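You operate a simulated robot arm through the tools that you are given. There is no shell and no other tool. Be economical: measure what you need, move in short steps, check, and stop when the job is done.

The job below is to be done with a simulated robot arm. You get a single attempt, and the scene is never put back.

## Task
Fill the small glue tray to its line, close the valve and glue the brown bag.
Fine: turn the table till that bag is at the glue arm, roll out and back; the other bags stay dry in their seats.

It is judged by the outcome, as a careful person would: the job done as asked, and still so three seconds after it is handed in. It fails if anything else is knocked over, pushed out of place, dropped, spilled or broken.

## Robot
A 7-joint arm with a two-finger parallel gripper, fixed in place. Base frame: the origin is at the foot of the arm, x ahead of it, y to its left, z up; the work surface is at about z = 22. Readings come in mm, rad, newtons and seconds.
With the tool pointing down near the work surface it reaches from about 220 to 620 mm from the base axis. Its first joint turns from -1.152 to 1.152 rad. Payload 2.6 kg.
The TCP is the grasp point between the finger pads, 30 mm short of the fingertips. In the tool frame z runs along the fingers and y along their closing line. The gripper opens to 94 mm. The fingers are 28 mm wide and 10 mm thick; the gripper's body (50 by 96 mm) begins 55 mm behind the TCP.
Orientation is told as [roll, pitch, yaw] about the base's x, y, z axes, in that order, counted from this pose: with the fingers straight down and closing along the base's y, the tool's x points along the base's -x, its y along +y and its z along -z.

## Interface
- The arm moves only by the tool nudge_tool. Its argument "deltas" is a list of rows, each a list of 7 numbers: the shift along the tool's x, y, z in mm, then the turn, a rotation vector about the tool's x, y, z in rad, then the finger opening in mm, from 0 to 94. In form: [[tx, ty, tz, rx, ry, rz, jaw], ...]. A call has 1 to 10 rows; each row is the pose to reach, as a shift and turn from the pose commanded when the call began, along the tool's axes at that moment. A row lasts 0.2 s, in which the tool goes at most 50 mm and 0.15 rad; a call with a longer step from one row to the next is refused whole, and so is a gripper value outside its range. A pose out of reach is approached as far as the arm can. The call stops where the force on the tool passes 80 N (or 10 N more than at its start, if that is more) or the arm is blocked; 0.2 s more then pass. Each finger travels about 72 mm/s and halts on what it meets, pressing with about 30 N; the grip force reading is that of the motor and also rises with nothing between the fingers. The clock runs only during rows and for 0.2 s after the last one: add rows that repeat a pose to give the fingers time. It gives the time, the measured TCP pose, the force on the tool (base axes), the opening and the grip force at its end, in the units of the frame above (readings bear some noise), with the torque about the TCP (base axes, N m) and any sound that the robot's microphone picked up, and new pictures: "pictures" is both (left out), scene, wrist or none.
- Cameras (640 x 400 px; columns grow to the right, rows downward): "scene" is fixed at [38, 436.6, 559.3]; the picture's right is [-0.73, -0.68, 0.00], its down [-0.42, 0.45, -0.79] and it looks along [0.53, -0.58, -0.62] (base axes); focal length 254 px, centre (320, 200). "wrist" rides on the gripper at [76, 14, -103] in the tool frame; the picture's right is [-0.18, 0.98, 0.00], its down [-0.75, -0.14, -0.64] and it looks along [-0.63, -0.12, 0.77] (tool axes); focal length 243 px, centre (320, 200). There is no depth. A picture from a camera that has moved, and an enlarged one, comes with that camera's place and axes in the base frame and with its lens.
- close_up(camera, box): a new picture of the part [left, top, right, bottom] of that camera's present view, enlarged. No time passes.
- hand_in(): hands the job in; it is judged then, once.

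Go step by step. Nothing tells you positions but the pictures and the camera data: compare them with the known pose of the tool, close in by small moves and look again before you grip or let go. The budget is 120 turns and 200 pictures, counting those below and the enlarged ones. Unless the task says otherwise, let go and move clear before handing in, and close with one line.

The tools are called as a command line: name --pt "numbers of a row" for each row, then --argument value for the rest, lists and objects as JSON in quotes. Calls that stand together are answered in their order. nudge_tool: Moves the arm, as the interface text tells. Its arguments: {"type":"object","properties":{"deltas":{"type":"array","items":{"type":"array","items":{"type":"number"}}},"pictures":{"type":"string","enum":["both","scene","wrist","none"]}},"required":["deltas"]} The other tools are called the same way: close_up (camera, box) takes an enlarged picture of a part of a camera's view; hand_in () hands the job in.

At the start:

```text
t: 0.0
tcp_pos: [379.0, 39.6, 392.0]
tcp_rot: [0.0, -0.001, 0.0]
wrist_force: [0.3, 1.0, 0.7]
moment: [-0.01, 0.04, 0.0]
width: 94.0
gripper_force: 0.1
```

scene: 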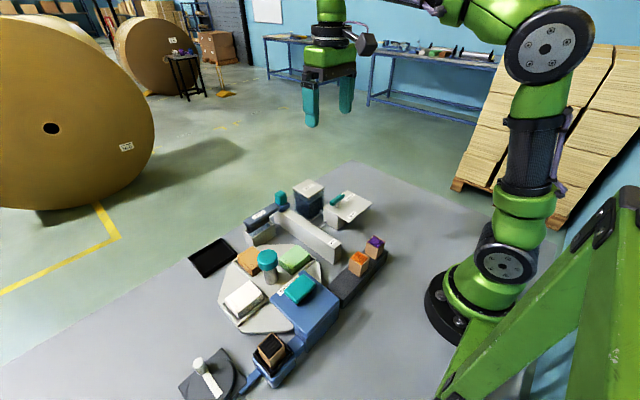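
wrist: 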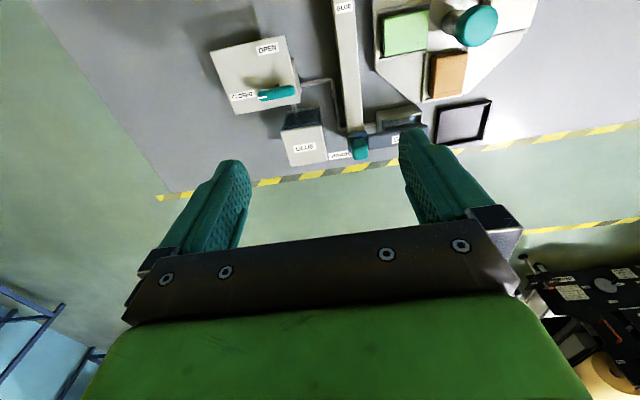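

I see a turntable with bags, a valve plate labelled OPEN/CLOSED, a glue rail with a roller arm, and other items. I'll take close-ups first.

close_up --camera "scene" --box '[220, 170, 400, 290]'

close_up --camera "scene" --box '[170, 270, 350, 390]'

close_up --camera "wrist" --box '[200, 0, 540, 200]'

```text
3.33 times, centred on (310, 230) of scene
camera zoom: at [38.0, 436.6, 559.3], right [-0.73, -0.68, 0.0], down [-0.42, 0.45, -0.79], along [0.53, -0.58, -0.62], focal length 848 px, centre (353, 100)
```

zoom: 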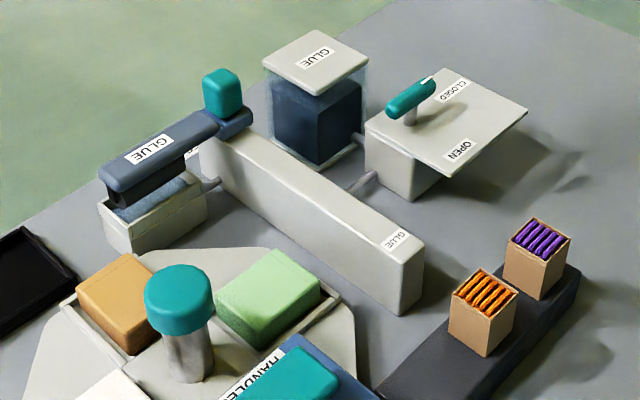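

```text
3.33 times, centred on (260, 330) of scene
camera zoom: at [38.0, 436.6, 559.3], right [-0.73, -0.68, 0.0], down [-0.42, 0.45, -0.79], along [0.53, -0.58, -0.62], focal length 848 px, centre (520, -233)
```

zoom: 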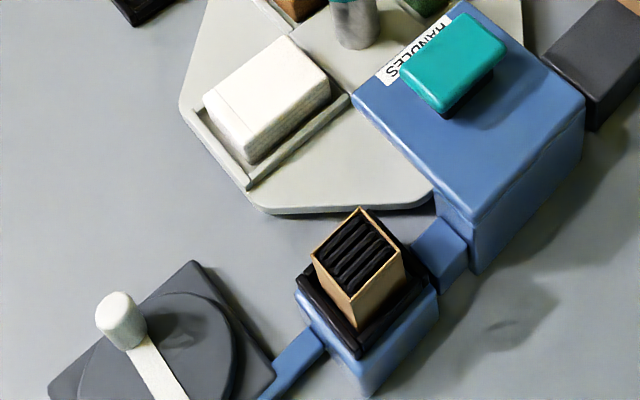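

```text
1.88 times, centred on (370, 100) of wrist
camera zoom: at [303.4, 54.2, 493.6], right [0.18, 0.98, 0.0], down [0.75, -0.14, 0.64], along [0.63, -0.12, -0.77], focal length 457 px, centre (226, 388)
```

zoom: 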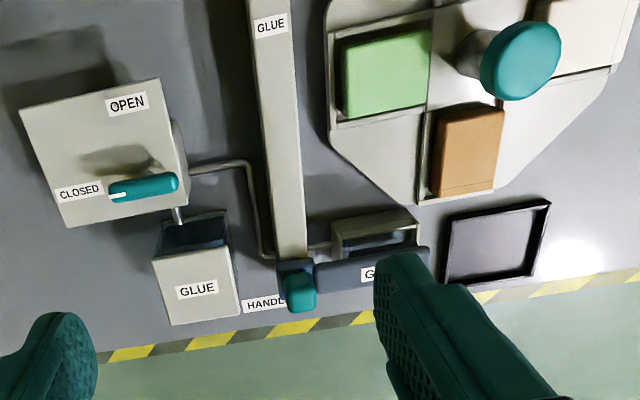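

The teal slider handle is at about (516,83,107), the valve lever at (407,-39,88) and the table knob at (368,244,109). The brown bag sits on the +x side and the glue station appears to be on the -y side. I'll look closer at the tray.

close_up --camera "scene" --box '[240, 195, 304, 245]'

close_up --camera "wrist" --box '[340, 90, 440, 160]'

close_up --camera "scene" --box '[310, 180, 374, 230]'

```text
8.00 times, centred on (272, 220) of scene
camera zoom: at [38.0, 436.6, 559.3], right [-0.73, -0.68, 0.0], down [-0.42, 0.45, -0.79], along [0.53, -0.58, -0.62], focal length 2034 px, centre (704, 40)
```

zoom: 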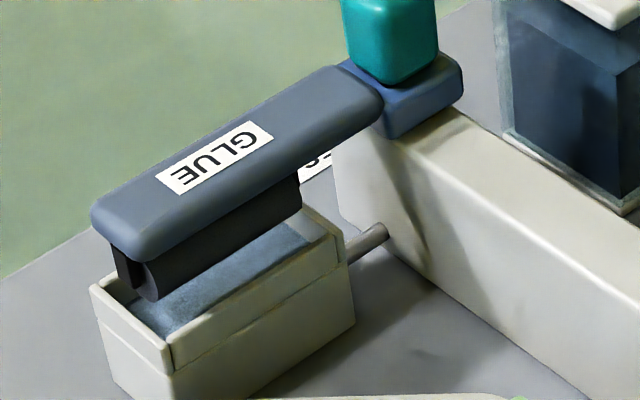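

```text
5.71 times, centred on (390, 125) of wrist
camera zoom: at [303.4, 54.2, 493.6], right [0.18, 0.98, 0.0], down [0.75, -0.14, 0.64], along [0.63, -0.12, -0.77], focal length 1386 px, centre (-80, 629)
```

zoom: 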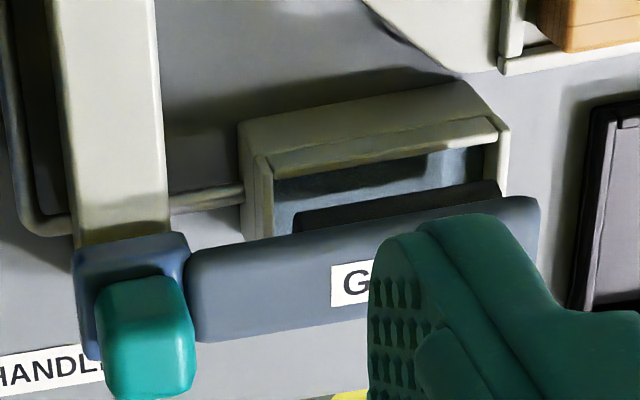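

```text
8.00 times, centred on (342, 205) of scene
camera zoom: at [38.0, 436.6, 559.3], right [-0.73, -0.68, 0.0], down [-0.42, 0.45, -0.79], along [0.53, -0.58, -0.62], focal length 2034 px, centre (144, 160)
```

zoom: 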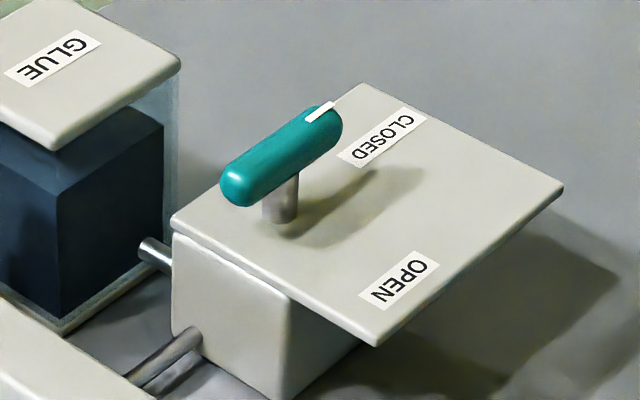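

The tray has an interior I can only partly see, so I'll bring the wrist camera over it to find the fill line before opening the valve.

nudge_tool --pt "-1 22 36 0 0 0 94" --pt "-3 44 72 0 0 0 94" --pt "-4 66 107 0 0 0 94" --pt "-6 88 143 0 0 0 94" --pt "-7 110 178 0 0 0 94" --pt "-8 132 200 0 0 0 94"

close_up --camera "wrist" --box '[220, 100, 420, 225]'

```text
t: 1.4
tcp_pos: [387.3, 171.5, 191.7]
tcp_rot: [0.0, 0.001, 0.001]
wrist_force: [-0.4, 0.1, -1.2]
moment: [-0.02, 0.01, -0.02]
width: 94.1
gripper_force: 0.0
camera wrist: at [310.3, 186.1, 294.4], right [0.18, 0.98, 0.0], down [0.75, -0.14, 0.64], along [0.63, -0.12, -0.77], focal length 243 px, centre (320, 200)
```

scene: 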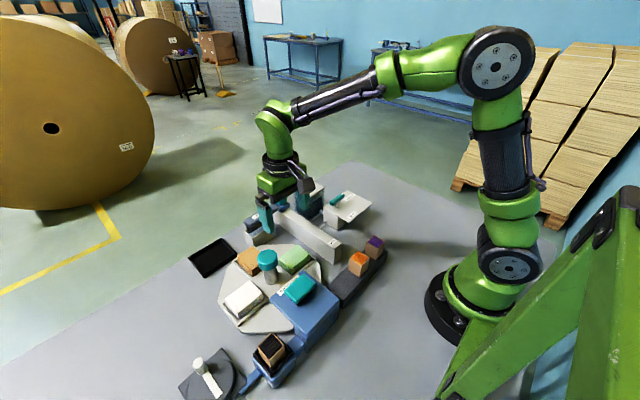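
wrist: 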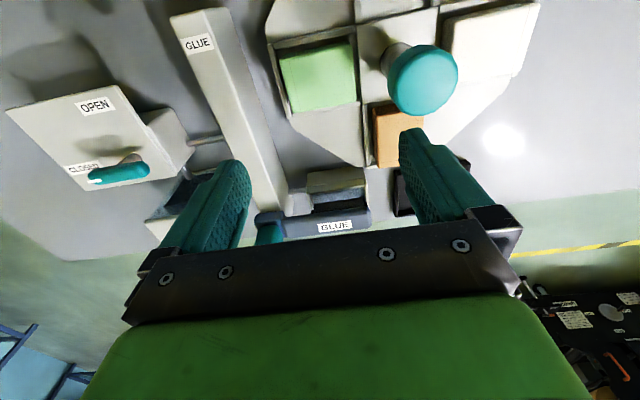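

```text
3.20 times, centred on (320, 162) of wrist
camera zoom: at [310.3, 186.1, 294.4], right [0.18, 0.98, 0.0], down [0.75, -0.14, 0.64], along [0.63, -0.12, -0.77], focal length 776 px, centre (320, 320)
```

zoom: 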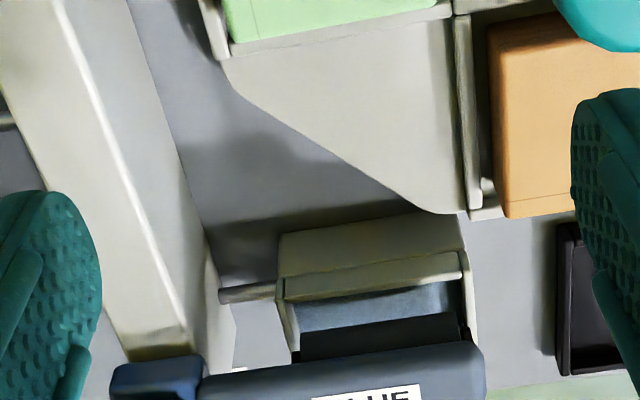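

The lever is at about (407,-38,88), lying along y, and should swing clockwise from CLOSED (-y) to OPEN (-x). I'll move above it with the tool turned -90° so that it can twist back to 0.

nudge_tool --pt "-2 -21 0 0 0 -0.15 80" --pt "-4 -42 0 0 0 -0.3 60" --pt "-6 -63 0 0 0 -0.45 40" --pt "-8 -84 0 0 0 -0.6 40" --pt "-10 -105 0 0 0 -0.75 40" --pt "-12 -126 0 0 0 -0.9 40" --pt "-14 -147 0 0 0 -1.05 40" --pt "-16 -168 0 0 0 -1.2 40" --pt "-18 -189 0 0 0 -1.35 40" --pt "-20 -209 0 0 0 -1.5 40"

close_up --camera "scene" --box '[240, 205, 288, 243]'

```text
t: 3.6
tcp_pos: [408.1, -35.5, 190.6]
tcp_rot: [-0.002, 0.002, 1.501]
wrist_force: [0.3, -0.5, -0.2]
moment: [0.01, 0.03, 0.01]
width: 39.8
gripper_force: 0.1
camera wrist: at [388.2, -111.8, 292.7], right [-0.97, 0.25, 0.0], down [0.19, 0.74, 0.64], along [0.16, 0.62, -0.77], focal length 243 px, centre (320, 200)
```

scene: 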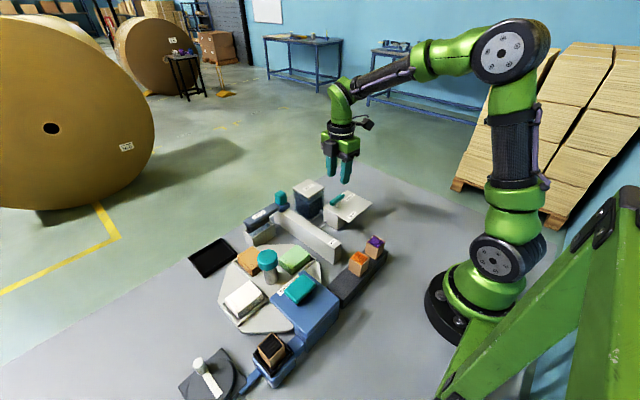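
wrist: 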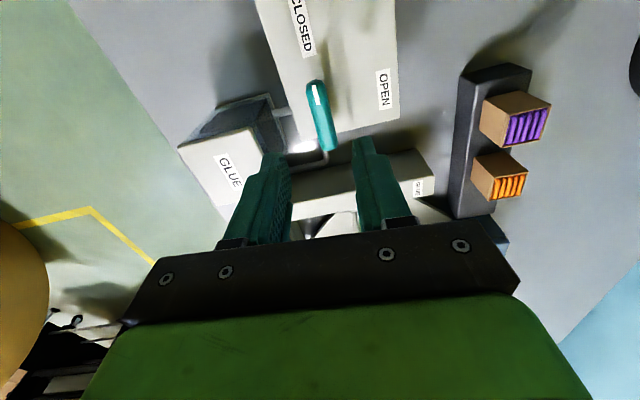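

```text
10.53 times, centred on (264, 224) of scene
camera zoom: at [38.0, 436.6, 559.3], right [-0.73, -0.68, 0.0], down [-0.42, 0.45, -0.79], along [0.53, -0.58, -0.62], focal length 2676 px, centre (910, -53)
```

zoom: 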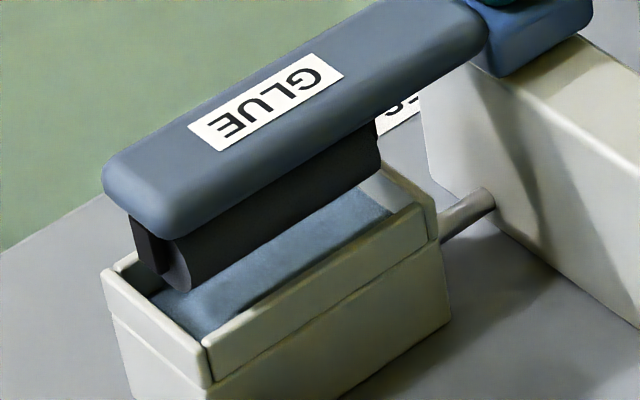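

The lever is centred under the tool. I'll square up and descend to z≈99, then grip.

nudge_tool --pt "0 0 30 0 0 -0.07 40" --pt "0 0 60 0 0 -0.07 40" --pt "0 0 80 0 0 -0.07 40" --pt "0 0 91 0 0 -0.07 40" --pt "0 0 91 0 0 -0.07 25" --pt "0 0 91 0 0 -0.07 10" --pt "0 0 91 0 0 -0.07 5"

close_up --camera "scene" --box '[300, 150, 380, 230]'

```text
t: 5.2
tcp_pos: [404.9, -37.2, 100.5]
tcp_rot: [0.001, 0.0, 1.569]
wrist_force: [-12.5, -0.4, 1.2]
moment: [0.14, -0.02, 0.01]
width: 20.6
gripper_force: 44.7
camera wrist: at [391.7, -113.6, 202.1], right [-0.98, 0.19, 0.0], down [0.14, 0.75, 0.64], along [0.12, 0.63, -0.77], focal length 243 px, centre (320, 200)
```

scene: 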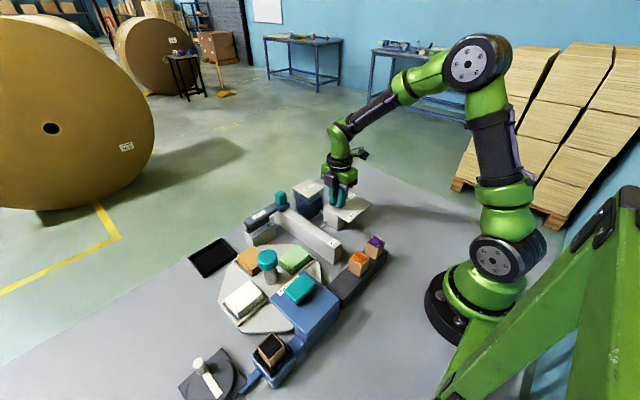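
wrist: 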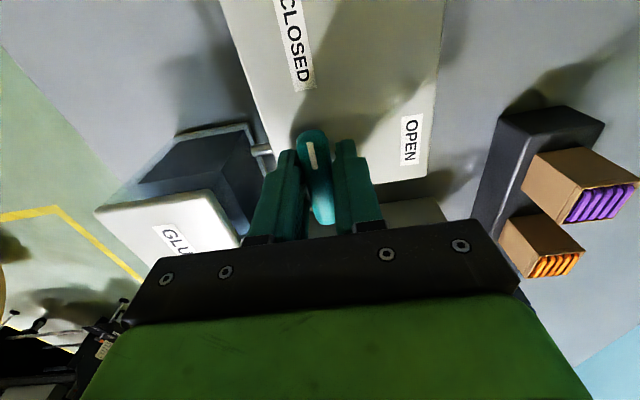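

```text
5.00 times, centred on (340, 190) of scene
camera zoom: at [38.0, 436.6, 559.3], right [-0.73, -0.68, 0.0], down [-0.42, 0.45, -0.79], along [0.53, -0.58, -0.62], focal length 1271 px, centre (220, 250)
```

zoom: 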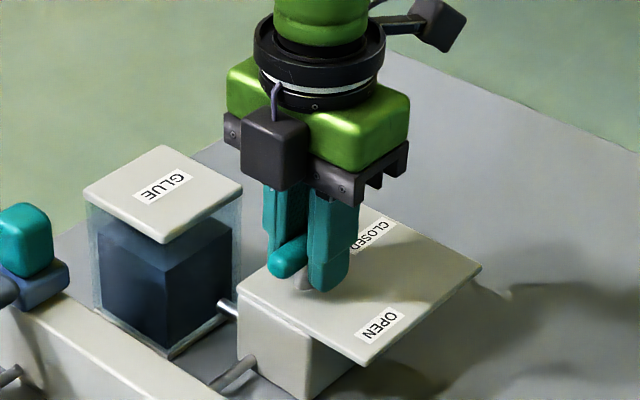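

The lever is gripped, its centre at about (405,-37). I'll turn it part of the way clockwise and watch the tray.

nudge_tool --pt "0 2 0 0 0 0.12 5" --pt "0 3 0 0 0 0.24 5" --pt "0 3 0 0 0 0.37 5" --pt "0 3 0 0 0 0.5 5" --pictures "scene"

close_up --camera "scene" --box '[240, 205, 288, 243]'

close_up --camera "scene" --box '[300, 150, 380, 230]'

```text
t: 6.2
tcp_pos: [404.9, -36.6, 99.7]
tcp_rot: [0.0, 0.001, 1.069]
wrist_force: [2.5, -1.6, -16.4]
moment: [0.43, -0.24, 0.01]
width: 20.4
gripper_force: 45.0
```

scene: 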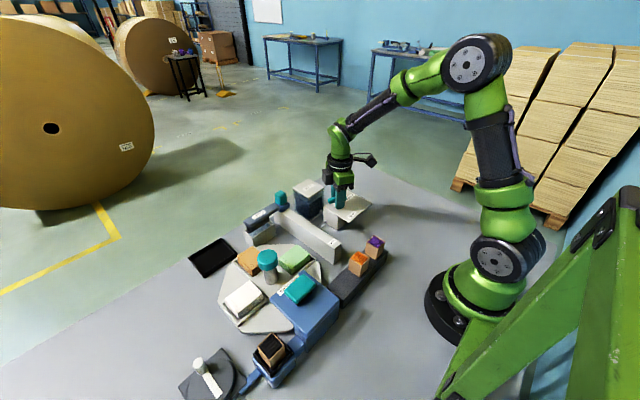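

```text
10.53 times, centred on (264, 224) of scene
camera zoom: at [38.1, 436.6, 559.3], right [-0.73, -0.68, 0.0], down [-0.42, 0.45, -0.79], along [0.53, -0.58, -0.62], focal length 2676 px, centre (910, -53)
```

zoom: 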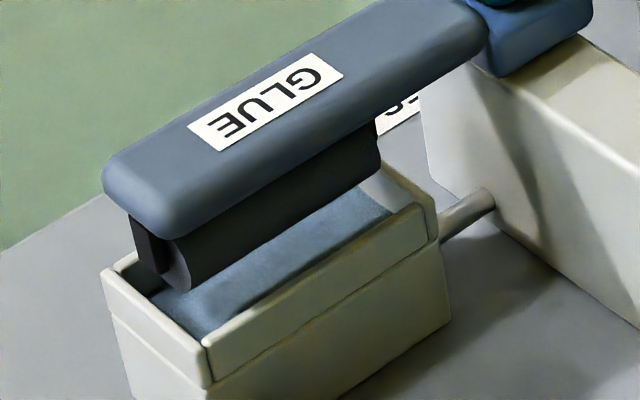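

```text
5.00 times, centred on (340, 190) of scene
camera zoom: at [38.1, 436.6, 559.3], right [-0.73, -0.68, 0.0], down [-0.42, 0.45, -0.79], along [0.53, -0.58, -0.62], focal length 1271 px, centre (220, 250)
```

zoom: 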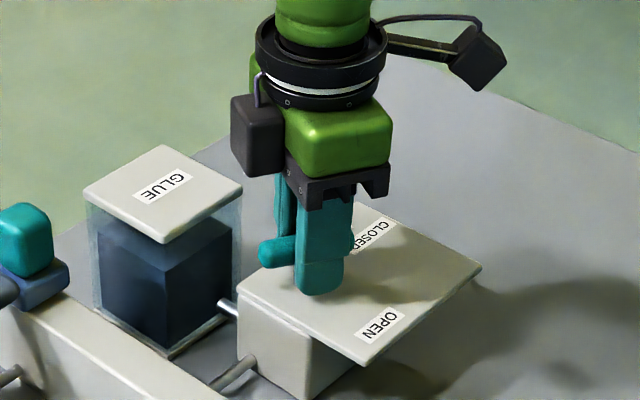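

The lever turns and the tray level looks unchanged so far. I'll turn further.

nudge_tool --pt "0 0 0 0 0 0.13 5" --pt "0 0 0 0 0 0.26 5" --pt "0 0 0 0 0 0.4 5" --pictures "none"

close_up --camera "scene" --box '[240, 205, 288, 243]'

```text
t: 7.0
tcp_pos: [402.9, -36.4, 100.7]
tcp_rot: [0.002, 0.0, 0.669]
wrist_force: [5.0, 2.4, -23.9]
moment: [-0.18, 0.18, 0.02]
width: 20.4
gripper_force: 45.1
```

```text
10.53 times, centred on (264, 224) of scene
camera zoom: at [38.1, 436.6, 559.3], right [-0.73, -0.68, 0.0], down [-0.42, 0.45, -0.79], along [0.53, -0.58, -0.62], focal length 2676 px, centre (910, -53)
```

zoom: 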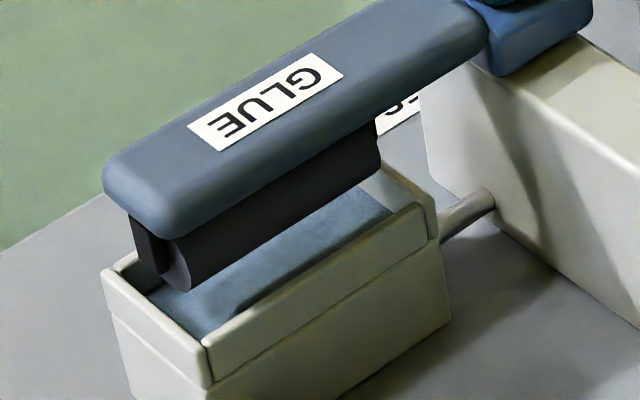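

No visible change yet. I'll continue to full open.

nudge_tool --pt "0 0 0 0 0 0.13 5" --pt "0 0 0 0 0 0.26 5" --pt "0 0 0 0 0 0.4 5" --pictures "none"

close_up --camera "scene" --box '[240, 205, 288, 243]'

close_up --camera "scene" --box '[300, 150, 380, 230]'

```text
t: 7.8
tcp_pos: [402.1, -36.0, 101.1]
tcp_rot: [0.001, 0.001, 0.266]
wrist_force: [-4.4, 7.6, -19.6]
moment: [-0.07, 0.26, 0.02]
width: 20.3
gripper_force: 45.2
```

```text
10.53 times, centred on (264, 224) of scene
camera zoom: at [38.1, 436.6, 559.3], right [-0.73, -0.68, 0.0], down [-0.42, 0.45, -0.79], along [0.53, -0.58, -0.62], focal length 2676 px, centre (910, -53)
```

zoom: 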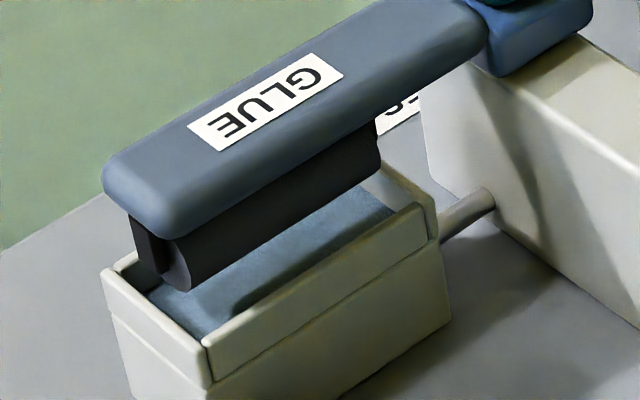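

```text
5.00 times, centred on (340, 190) of scene
camera zoom: at [38.1, 436.6, 559.3], right [-0.73, -0.68, 0.0], down [-0.42, 0.45, -0.79], along [0.53, -0.58, -0.62], focal length 1271 px, centre (220, 250)
```

zoom: 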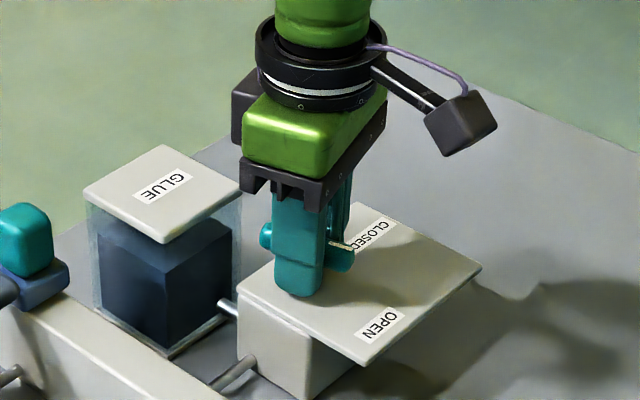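

The valve is most of the way round. I'll finish the turn.

nudge_tool --pt "0 0 0 0 0 0.13 5" --pt "0 0 0 0 0 0.26 5" --pictures "wrist"

close_up --camera "scene" --box '[240, 205, 288, 243]'

close_up --camera "scene" --box '[300, 150, 380, 230]'

```text
t: 8.4
tcp_pos: [402.9, -34.4, 101.1]
tcp_rot: [0.001, 0.003, 0.01]
wrist_force: [-17.0, 15.5, -6.9]
moment: [-0.01, -1.01, 0.04]
width: 20.2
gripper_force: 45.1
camera wrist: at [327.6, -22.0, 202.7], right [0.18, 0.98, 0.0], down [0.76, -0.14, 0.64], along [0.63, -0.11, -0.77], focal length 243 px, centre (320, 200)
```

wrist: 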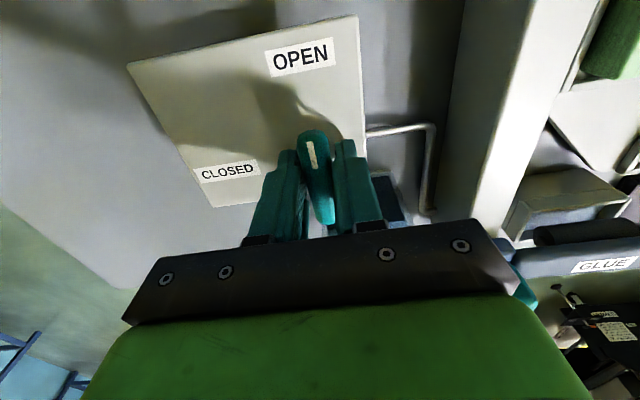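

```text
10.53 times, centred on (264, 224) of scene
camera zoom: at [38.0, 436.6, 559.3], right [-0.73, -0.68, 0.0], down [-0.42, 0.45, -0.79], along [0.53, -0.58, -0.62], focal length 2676 px, centre (910, -53)
```

zoom: 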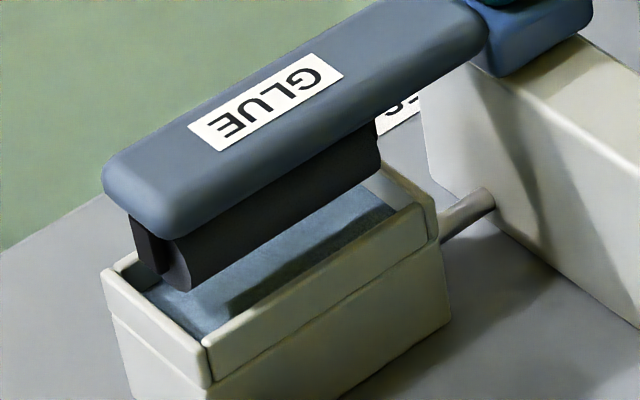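

```text
5.00 times, centred on (340, 190) of scene
camera zoom: at [38.0, 436.6, 559.3], right [-0.73, -0.68, 0.0], down [-0.42, 0.45, -0.79], along [0.53, -0.58, -0.62], focal length 1271 px, centre (220, 250)
```

zoom: 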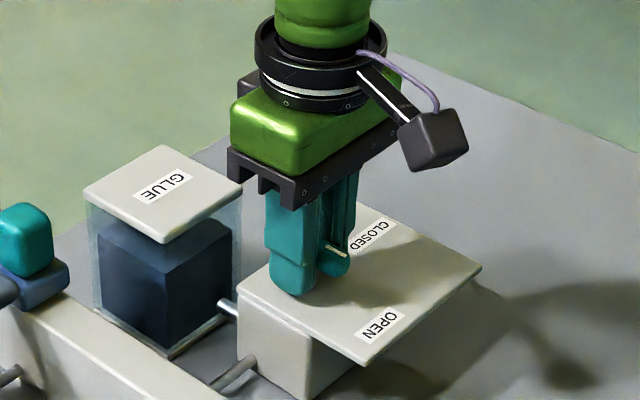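

The level is starting to rise. I'll zoom in tightly to find the line; no time passes while I do.

close_up --camera "scene" --box '[248, 216, 286, 240]'

close_up --camera "wrist" --box '[490, 140, 640, 260]'

```text
16.00 times, centred on (267, 228) of scene
camera zoom: at [38.0, 436.6, 559.3], right [-0.73, -0.68, 0.0], down [-0.42, 0.45, -0.79], along [0.53, -0.58, -0.62], focal length 4068 px, centre (1168, -248)
```

zoom: 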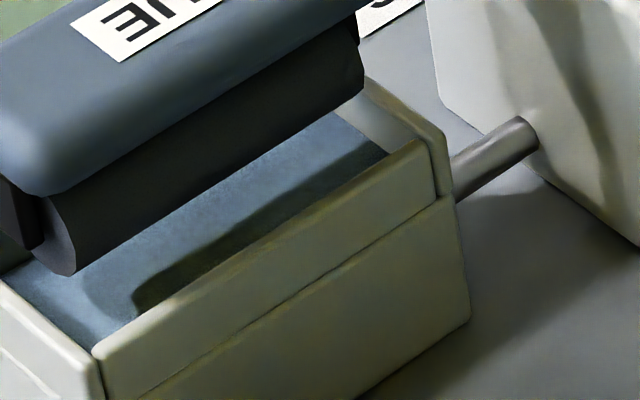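

```text
3.33 times, centred on (565, 200) of wrist
camera zoom: at [327.6, -22.0, 202.7], right [0.18, 0.98, 0.0], down [0.76, -0.14, 0.64], along [0.63, -0.11, -0.77], focal length 809 px, centre (-497, 200)
```

zoom: 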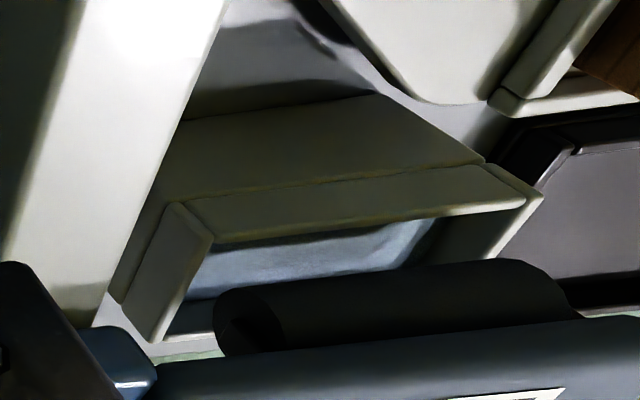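

close_up --camera "wrist" --box '[570, 180, 620, 220]'

close_up --camera "scene" --box '[264, 216, 280, 226]'

```text
10.00 times, centred on (595, 200) of wrist
camera zoom: at [327.6, -22.0, 202.7], right [0.18, 0.98, 0.0], down [0.76, -0.14, 0.64], along [0.63, -0.11, -0.77], focal length 2426 px, centre (-2430, 200)
```

zoom: 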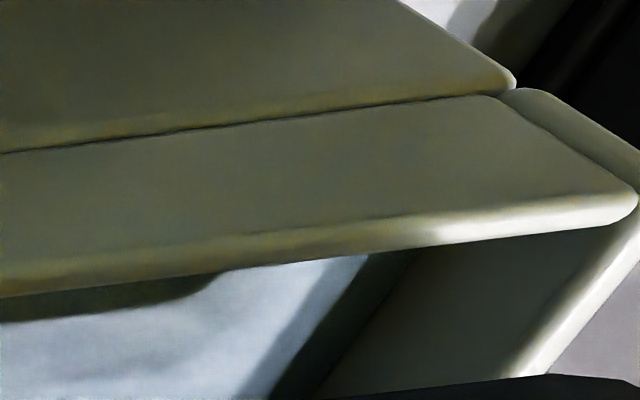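

```text
16.00 times, centred on (272, 221) of scene
camera zoom: at [38.0, 436.6, 559.3], right [-0.73, -0.68, 0.0], down [-0.42, 0.45, -0.79], along [0.53, -0.58, -0.62], focal length 4068 px, centre (1088, -136)
```

zoom: 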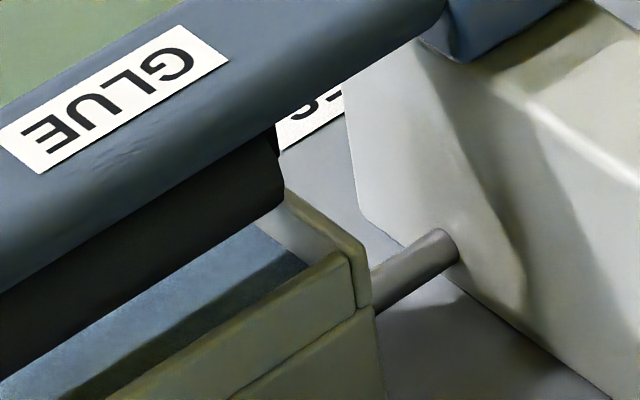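

The tray is a shallow basin with walls about 13 mm high, and the level is creeping up. I can't see the line from here, so I'll close the valve now, inspect, and then top up.

nudge_tool --pt "0 0 0 0 0 -0.15 5" --pt "0 0 0 0 0 -0.3 5" --pt "0 0 0 0 0 -0.45 5" --pt "0 0 0 0 0 -0.6 5" --pt "0 0 0 0 0 -0.75 5" --pt "0 0 0 0 0 -0.9 5" --pt "0 0 0 0 0 -1.05 5" --pt "0 0 0 0 0 -1.2 5" --pt "0 0 0 0 0 -1.35 5" --pt "0 0 0 0 0 -1.5 5" --pictures "none"

close_up --camera "scene" --box '[240, 205, 288, 243]'

close_up --camera "scene" --box '[300, 150, 380, 230]'

```text
t: 10.6
tcp_pos: [405.0, -35.8, 100.6]
tcp_rot: [-0.006, 0.001, 1.513]
wrist_force: [11.1, 6.0, -17.1]
moment: [0.93, -0.11, -0.05]
width: 20.4
gripper_force: 45.2
```

```text
10.53 times, centred on (264, 224) of scene
camera zoom: at [38.1, 436.6, 559.3], right [-0.73, -0.68, 0.0], down [-0.42, 0.45, -0.79], along [0.53, -0.58, -0.62], focal length 2676 px, centre (910, -53)
```

zoom: 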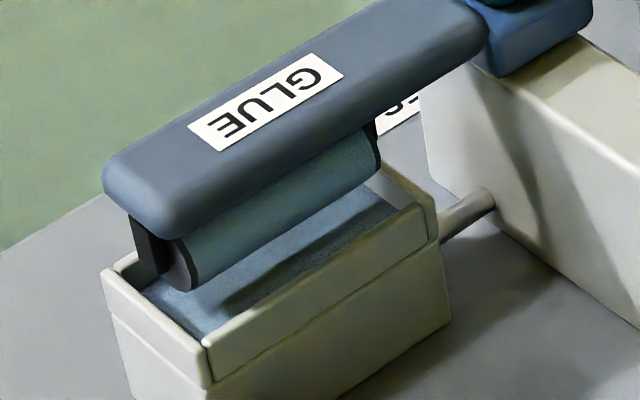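

```text
5.00 times, centred on (340, 190) of scene
camera zoom: at [38.1, 436.6, 559.3], right [-0.73, -0.68, 0.0], down [-0.42, 0.45, -0.79], along [0.53, -0.58, -0.62], focal length 1271 px, centre (220, 250)
```

zoom: 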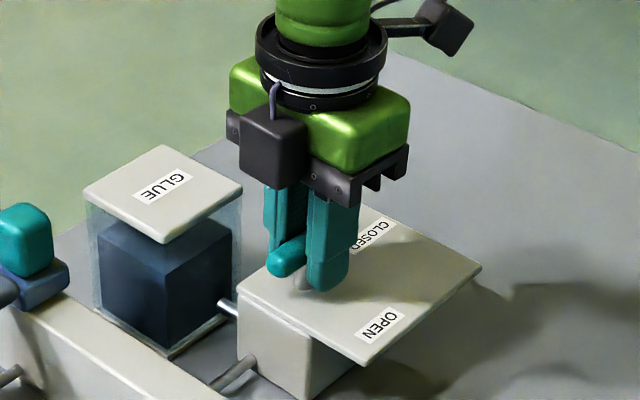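

The roller is now wetted, so glue reaches it. I'll finish closing, release, and go look into the tray for the line.

nudge_tool --pt "0 0 0 0 0 -0.06 5" --pt "0 0 0 0 0 -0.06 40" --pt "0 0 0 0 0 -0.06 40" --pt "0 0 -30 0 0 -0.06 40" --pt "0 0 -70 0 0 -0.06 40" --pt "0 0 -110 0 0 -0.06 40" --pictures "none"

close_up --camera "scene" --box '[240, 205, 288, 243]'

close_up --camera "scene" --box '[300, 150, 380, 230]'

```text
t: 12.0
tcp_pos: [403.6, -34.9, 211.5]
tcp_rot: [0.001, 0.0, 1.569]
wrist_force: [0.2, -0.7, -0.2]
moment: [0.02, 0.0, 0.0]
width: 40.1
gripper_force: 0.0
```

```text
10.53 times, centred on (264, 224) of scene
camera zoom: at [38.0, 436.6, 559.3], right [-0.73, -0.68, 0.0], down [-0.42, 0.45, -0.79], along [0.53, -0.58, -0.62], focal length 2676 px, centre (910, -53)
```

zoom: 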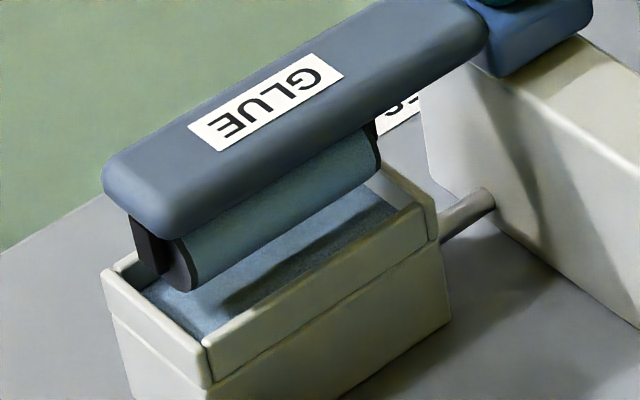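

```text
5.00 times, centred on (340, 190) of scene
camera zoom: at [38.0, 436.6, 559.3], right [-0.73, -0.68, 0.0], down [-0.42, 0.45, -0.79], along [0.53, -0.58, -0.62], focal length 1271 px, centre (220, 250)
```

zoom: 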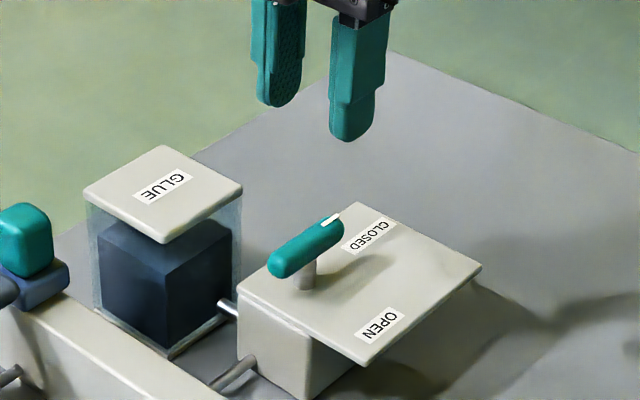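

The valve is back on CLOSED and the level is steady. I'll look into the tray from the -y side.

nudge_tool --pt "-24 -24 7 0 0 0 60" --pt "-48 -48 14 0 0 0 80" --pt "-72 -73 20 0 0 0 94" --pt "-72 -73 20 0 0 0 94" --pictures "wrist"

close_up --camera "wrist" --box '[250, 140, 390, 230]'

```text
t: 13.0
tcp_pos: [477.4, 36.1, 191.2]
tcp_rot: [0.001, 0.001, 1.569]
wrist_force: [-0.2, 0.9, 0.1]
moment: [0.01, 0.0, -0.02]
width: 94.0
gripper_force: 0.1
camera wrist: at [463.5, -40.8, 294.0], right [-0.98, 0.19, 0.0], down [0.14, 0.75, 0.64], along [0.12, 0.63, -0.77], focal length 243 px, centre (320, 200)
```

wrist: 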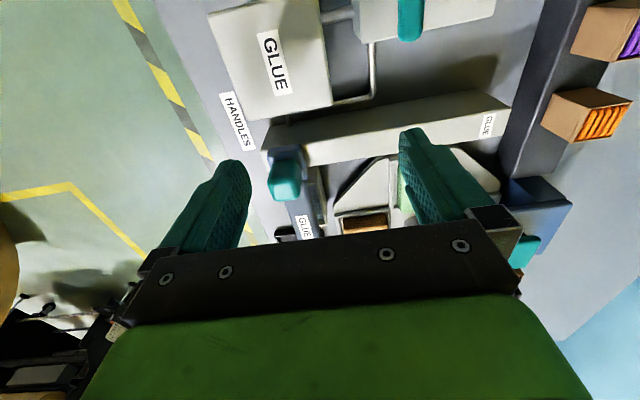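

```text
4.44 times, centred on (320, 185) of wrist
camera zoom: at [463.5, -40.8, 294.0], right [-0.98, 0.19, 0.0], down [0.14, 0.75, 0.64], along [0.12, 0.63, -0.77], focal length 1078 px, centre (320, 267)
```

zoom: 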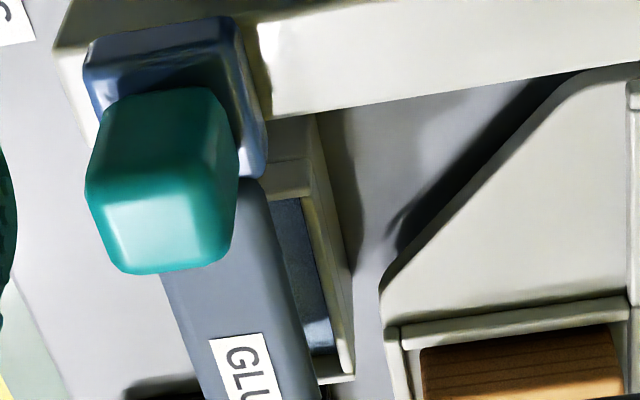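

Nothing useful from this side. I'll go around to the +x side to see the inner face of the near (-x) wall.

nudge_tool --pt "-10 -11 0 0 0 -0.15 94" --pt "-20 -22 0 0 0 -0.3 94" --pt "-29 -33 0 0 0 -0.45 94" --pt "-39 -44 0 0 0 -0.6 94" --pt "-48 -55 0 0 0 -0.75 94" --pt "-58 -66 0 0 0 -0.9 94" --pt "-68 -78 0 0 0 -1.05 94" --pt "-78 -89 0 0 0 -1.2 94" --pt "-88 -100 0 0 0 -1.35 94" --pt "-97 -111 10 0 0 -1.5 94"

close_up --camera "wrist" --box '[240, 120, 400, 230]'

```text
t: 15.2
tcp_pos: [567.5, 111.8, 190.6]
tcp_rot: [-0.001, 0.0, 2.77]
wrist_force: [0.1, 0.2, 0.6]
moment: [-0.02, -0.01, -0.01]
width: 93.9
gripper_force: 0.1
out of reach, approached as far as the arm can: row 9, 10
camera wrist: at [633.9, 71.0, 293.6], right [-0.53, -0.85, 0.0], down [-0.65, 0.41, 0.64], along [-0.54, 0.34, -0.77], focal length 243 px, centre (320, 200)
```

scene: 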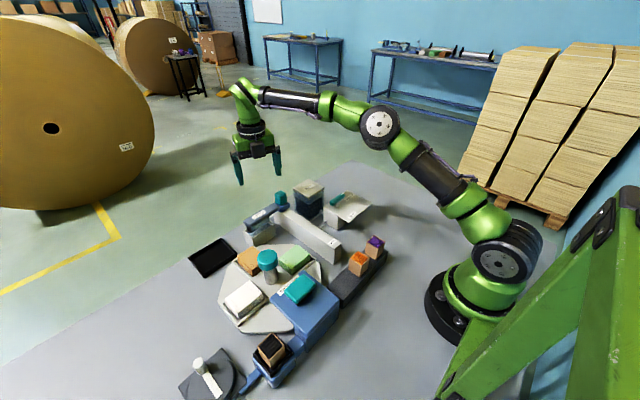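
wrist: 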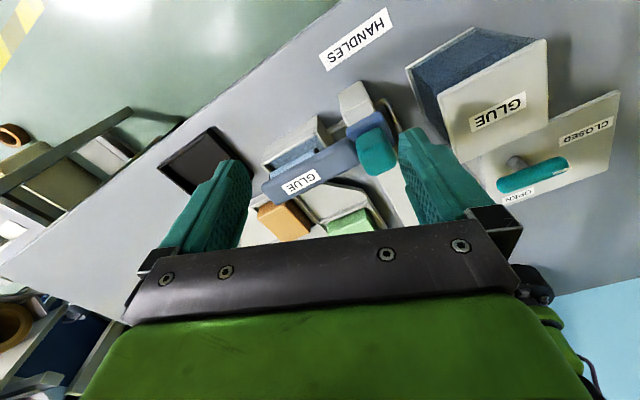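

```text
3.64 times, centred on (320, 175) of wrist
camera zoom: at [633.9, 71.0, 293.6], right [-0.53, -0.85, 0.0], down [-0.65, 0.41, 0.64], along [-0.54, 0.34, -0.77], focal length 882 px, centre (320, 291)
```

zoom: 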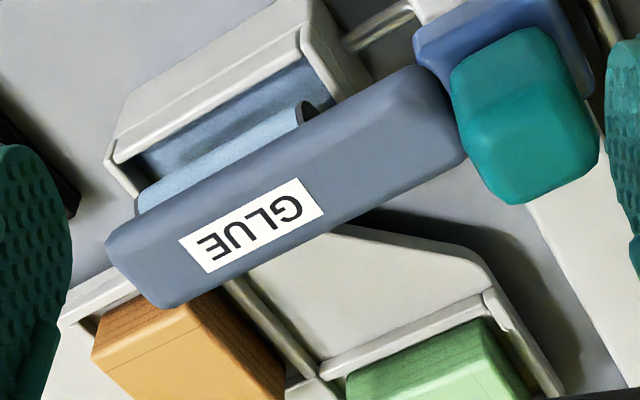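

close_up --camera "wrist" --box '[260, 135, 300, 175]'

close_up --camera "wrist" --box '[300, 115, 340, 155]'

```text
10.00 times, centred on (280, 155) of wrist
camera zoom: at [633.9, 71.0, 293.6], right [-0.53, -0.85, 0.0], down [-0.65, 0.41, 0.64], along [-0.54, 0.34, -0.77], focal length 2426 px, centre (720, 650)
```

zoom: 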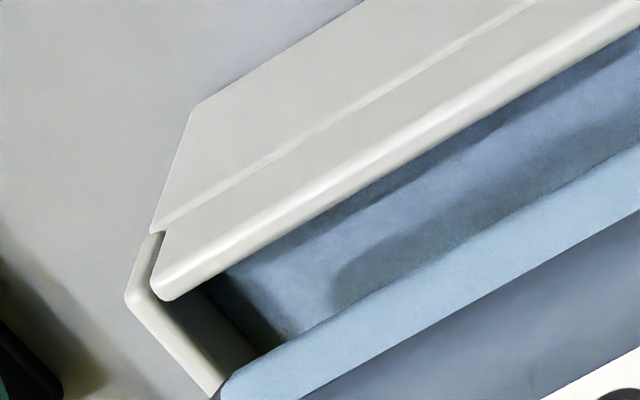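

```text
10.00 times, centred on (320, 135) of wrist
camera zoom: at [633.9, 71.0, 293.6], right [-0.53, -0.85, 0.0], down [-0.65, 0.41, 0.64], along [-0.54, 0.34, -0.77], focal length 2426 px, centre (320, 850)
```

zoom: 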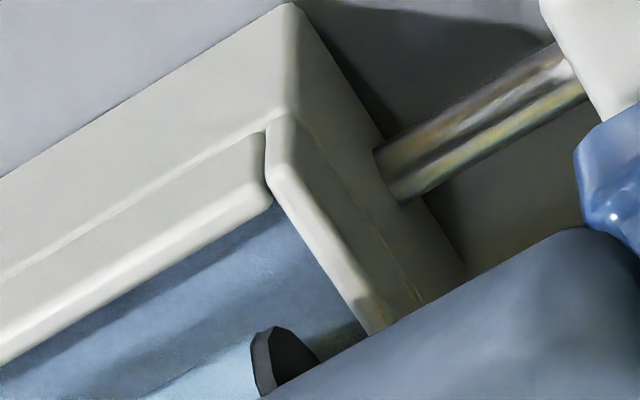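

close_up --camera "scene" --box '[272, 218, 282, 228]'

close_up --camera "scene" --box '[248, 226, 264, 242]'

```text
16.00 times, centred on (277, 223) of scene
camera zoom: at [38.0, 436.6, 559.3], right [-0.73, -0.68, 0.0], down [-0.42, 0.45, -0.79], along [0.53, -0.58, -0.62], focal length 4068 px, centre (1008, -168)
```

zoom: 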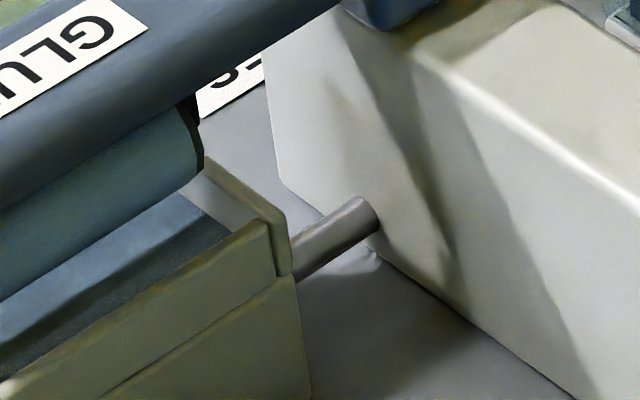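

```text
16.00 times, centred on (256, 234) of scene
camera zoom: at [38.0, 436.6, 559.3], right [-0.73, -0.68, 0.0], down [-0.42, 0.45, -0.79], along [0.53, -0.58, -0.62], focal length 4068 px, centre (1344, -344)
```

zoom: 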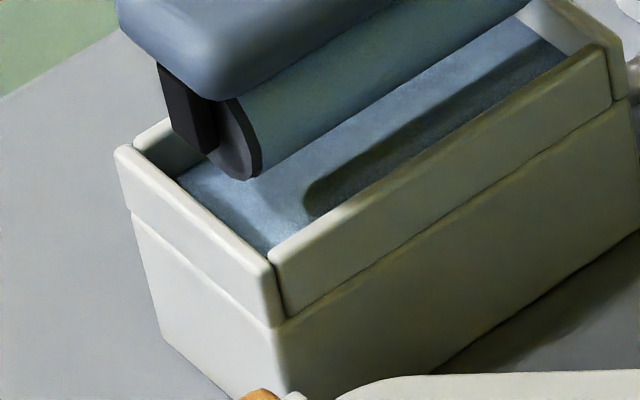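

No line on the end walls. I'll unwind the wrist and look lengthwise down the channels beside the roller from the +y side.

nudge_tool --pt "-10 -10 0 0 0 0.15 94" --pt "-20 -20 0 0 0 0.3 94" --pt "-30 -30 0 0 0 0.45 94" --pt "-40 -40 0 0 0 0.6 94" --pt "-50 -50 0 0 0 0.75 94" --pt "-60 -60 0 0 0 0.9 94" --pt "-70 -70 0 0 0 1.05 94" --pt "-80 -80 0 0 0 1.2 94" --pt "-90 -90 0 0 0 1.35 94" --pt "-100 -100 0 0 0 1.5 94" --pictures "none"

```text
t: 17.4
tcp_pos: [511.4, 243.5, 189.0]
tcp_rot: [-0.001, 0.0, 1.267]
wrist_force: [0.5, 0.3, -0.4]
moment: [-0.01, 0.02, -0.03]
width: 94.1
gripper_force: 0.1
```

nudge_tool --pt "0 0 0 0 0 0.15 94" --pt "0 0 0 0 0 0.3 94" --pt "0 0 0 0 0 0.45 94" --pt "0 0 0 0 0 0.6 94" --pt "0 0 0 0 0 0.75 94" --pt "0 0 0 0 0 0.9 94" --pt "0 0 0 0 0 1.05 94" --pt "0 0 0 0 0 1.2 94" --pt "0 0 0 0 0 1.35 94" --pt "0 0 0 0 0 1.5 94" --pictures "none"

nudge_tool --pt "0 0 0 0 0 0.15 94" --pt "0 0 0 0 0 0.3 94" --pt "0 0 0 0 0 0.45 94" --pt "0 0 0 0 0 0.6 94" --pt "0 0 10 0 0 0.75 94" --pt "0 0 20 0 0 0.9 94" --pt "0 0 30 0 0 1.05 94" --pt "0 0 30 0 0 1.2 94" --pt "0 0 30 0 0 1.34 94" --pictures "both"

close_up --camera "wrist" --box '[250, 100, 410, 200]'

```text
t: 19.6
tcp_pos: [510.3, 243.2, 189.4]
tcp_rot: [0.0, 0.0, -0.234]
wrist_force: [0.2, 0.5, -0.6]
moment: [0.01, 0.0, 0.03]
width: 93.9
gripper_force: 0.0
```

```text
t: 21.6
tcp_pos: [509.7, 242.6, 158.4]
tcp_rot: [0.0, -0.002, -1.574]
wrist_force: [-0.1, 0.2, -0.2]
moment: [0.0, 0.02, 0.02]
width: 93.9
gripper_force: 0.1
camera wrist: at [525.2, 318.8, 260.5], right [0.98, -0.19, 0.0], down [-0.14, -0.75, 0.64], along [-0.12, -0.63, -0.77], focal length 243 px, centre (320, 200)
```

scene: 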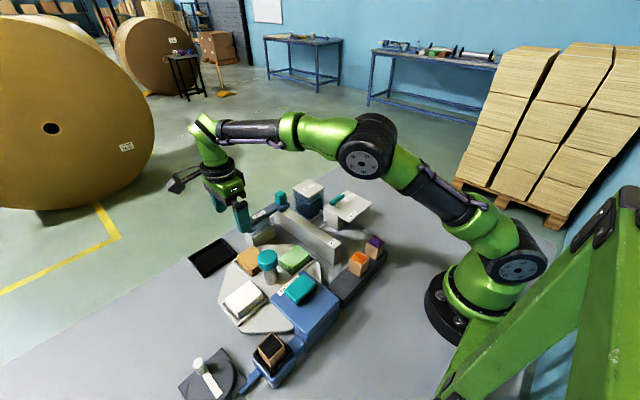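
wrist: 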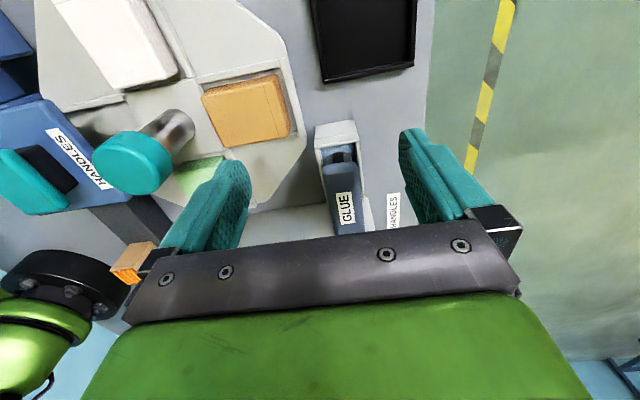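

```text
4.00 times, centred on (330, 150) of wrist
camera zoom: at [525.2, 318.8, 260.5], right [0.98, -0.19, 0.0], down [-0.14, -0.75, 0.64], along [-0.12, -0.63, -0.77], focal length 970 px, centre (280, 400)
```

zoom: 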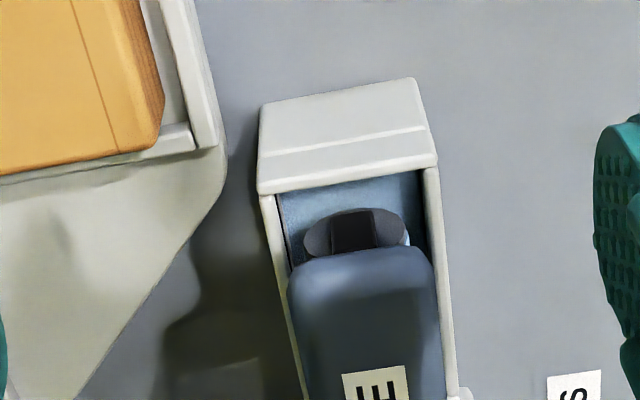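

close_up --camera "wrist" --box '[310, 135, 366, 170]'

```text
11.43 times, centred on (338, 152) of wrist
camera zoom: at [525.2, 318.8, 260.5], right [0.98, -0.19, 0.0], down [-0.14, -0.75, 0.64], along [-0.12, -0.63, -0.77], focal length 2773 px, centre (114, 743)
```

zoom: 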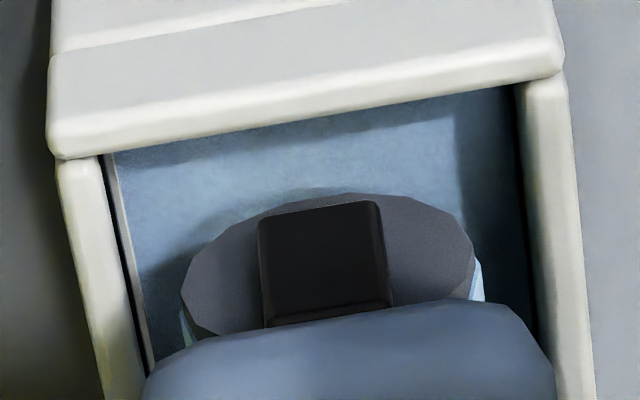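

There is a dark line on the inner -x wall just above the liquid. I'll shift +x to see it more squarely.

nudge_tool --pt "0 20 0 0 0 0 94" --pt "0 40 0 0 0 0 94" --pictures "wrist"

close_up --camera "wrist" --box '[270, 130, 310, 170]'

```text
t: 22.2
tcp_pos: [550.8, 243.3, 157.5]
tcp_rot: [0.001, 0.0, -1.572]
wrist_force: [-0.4, -0.5, 0.4]
moment: [0.0, 0.01, 0.0]
width: 94.1
gripper_force: 0.0
camera wrist: at [565.8, 318.1, 259.9], right [0.98, -0.18, 0.0], down [-0.14, -0.75, 0.64], along [-0.12, -0.63, -0.77], focal length 243 px, centre (320, 200)
```

wrist: 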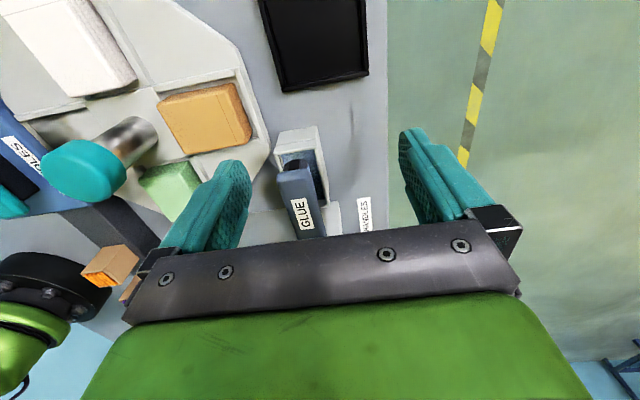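

```text
10.00 times, centred on (290, 150) of wrist
camera zoom: at [565.8, 318.1, 259.9], right [0.98, -0.18, 0.0], down [-0.14, -0.75, 0.64], along [-0.12, -0.63, -0.77], focal length 2426 px, centre (620, 700)
```

zoom: 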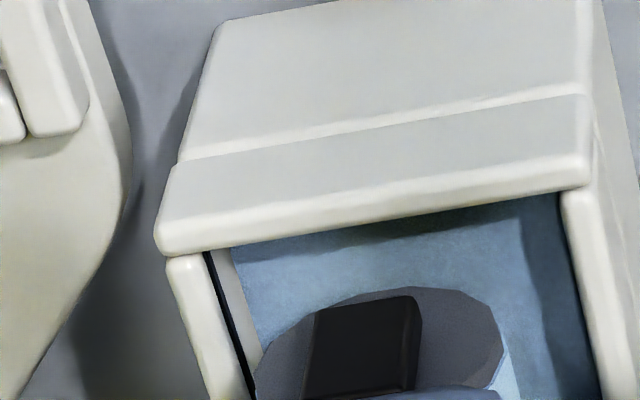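

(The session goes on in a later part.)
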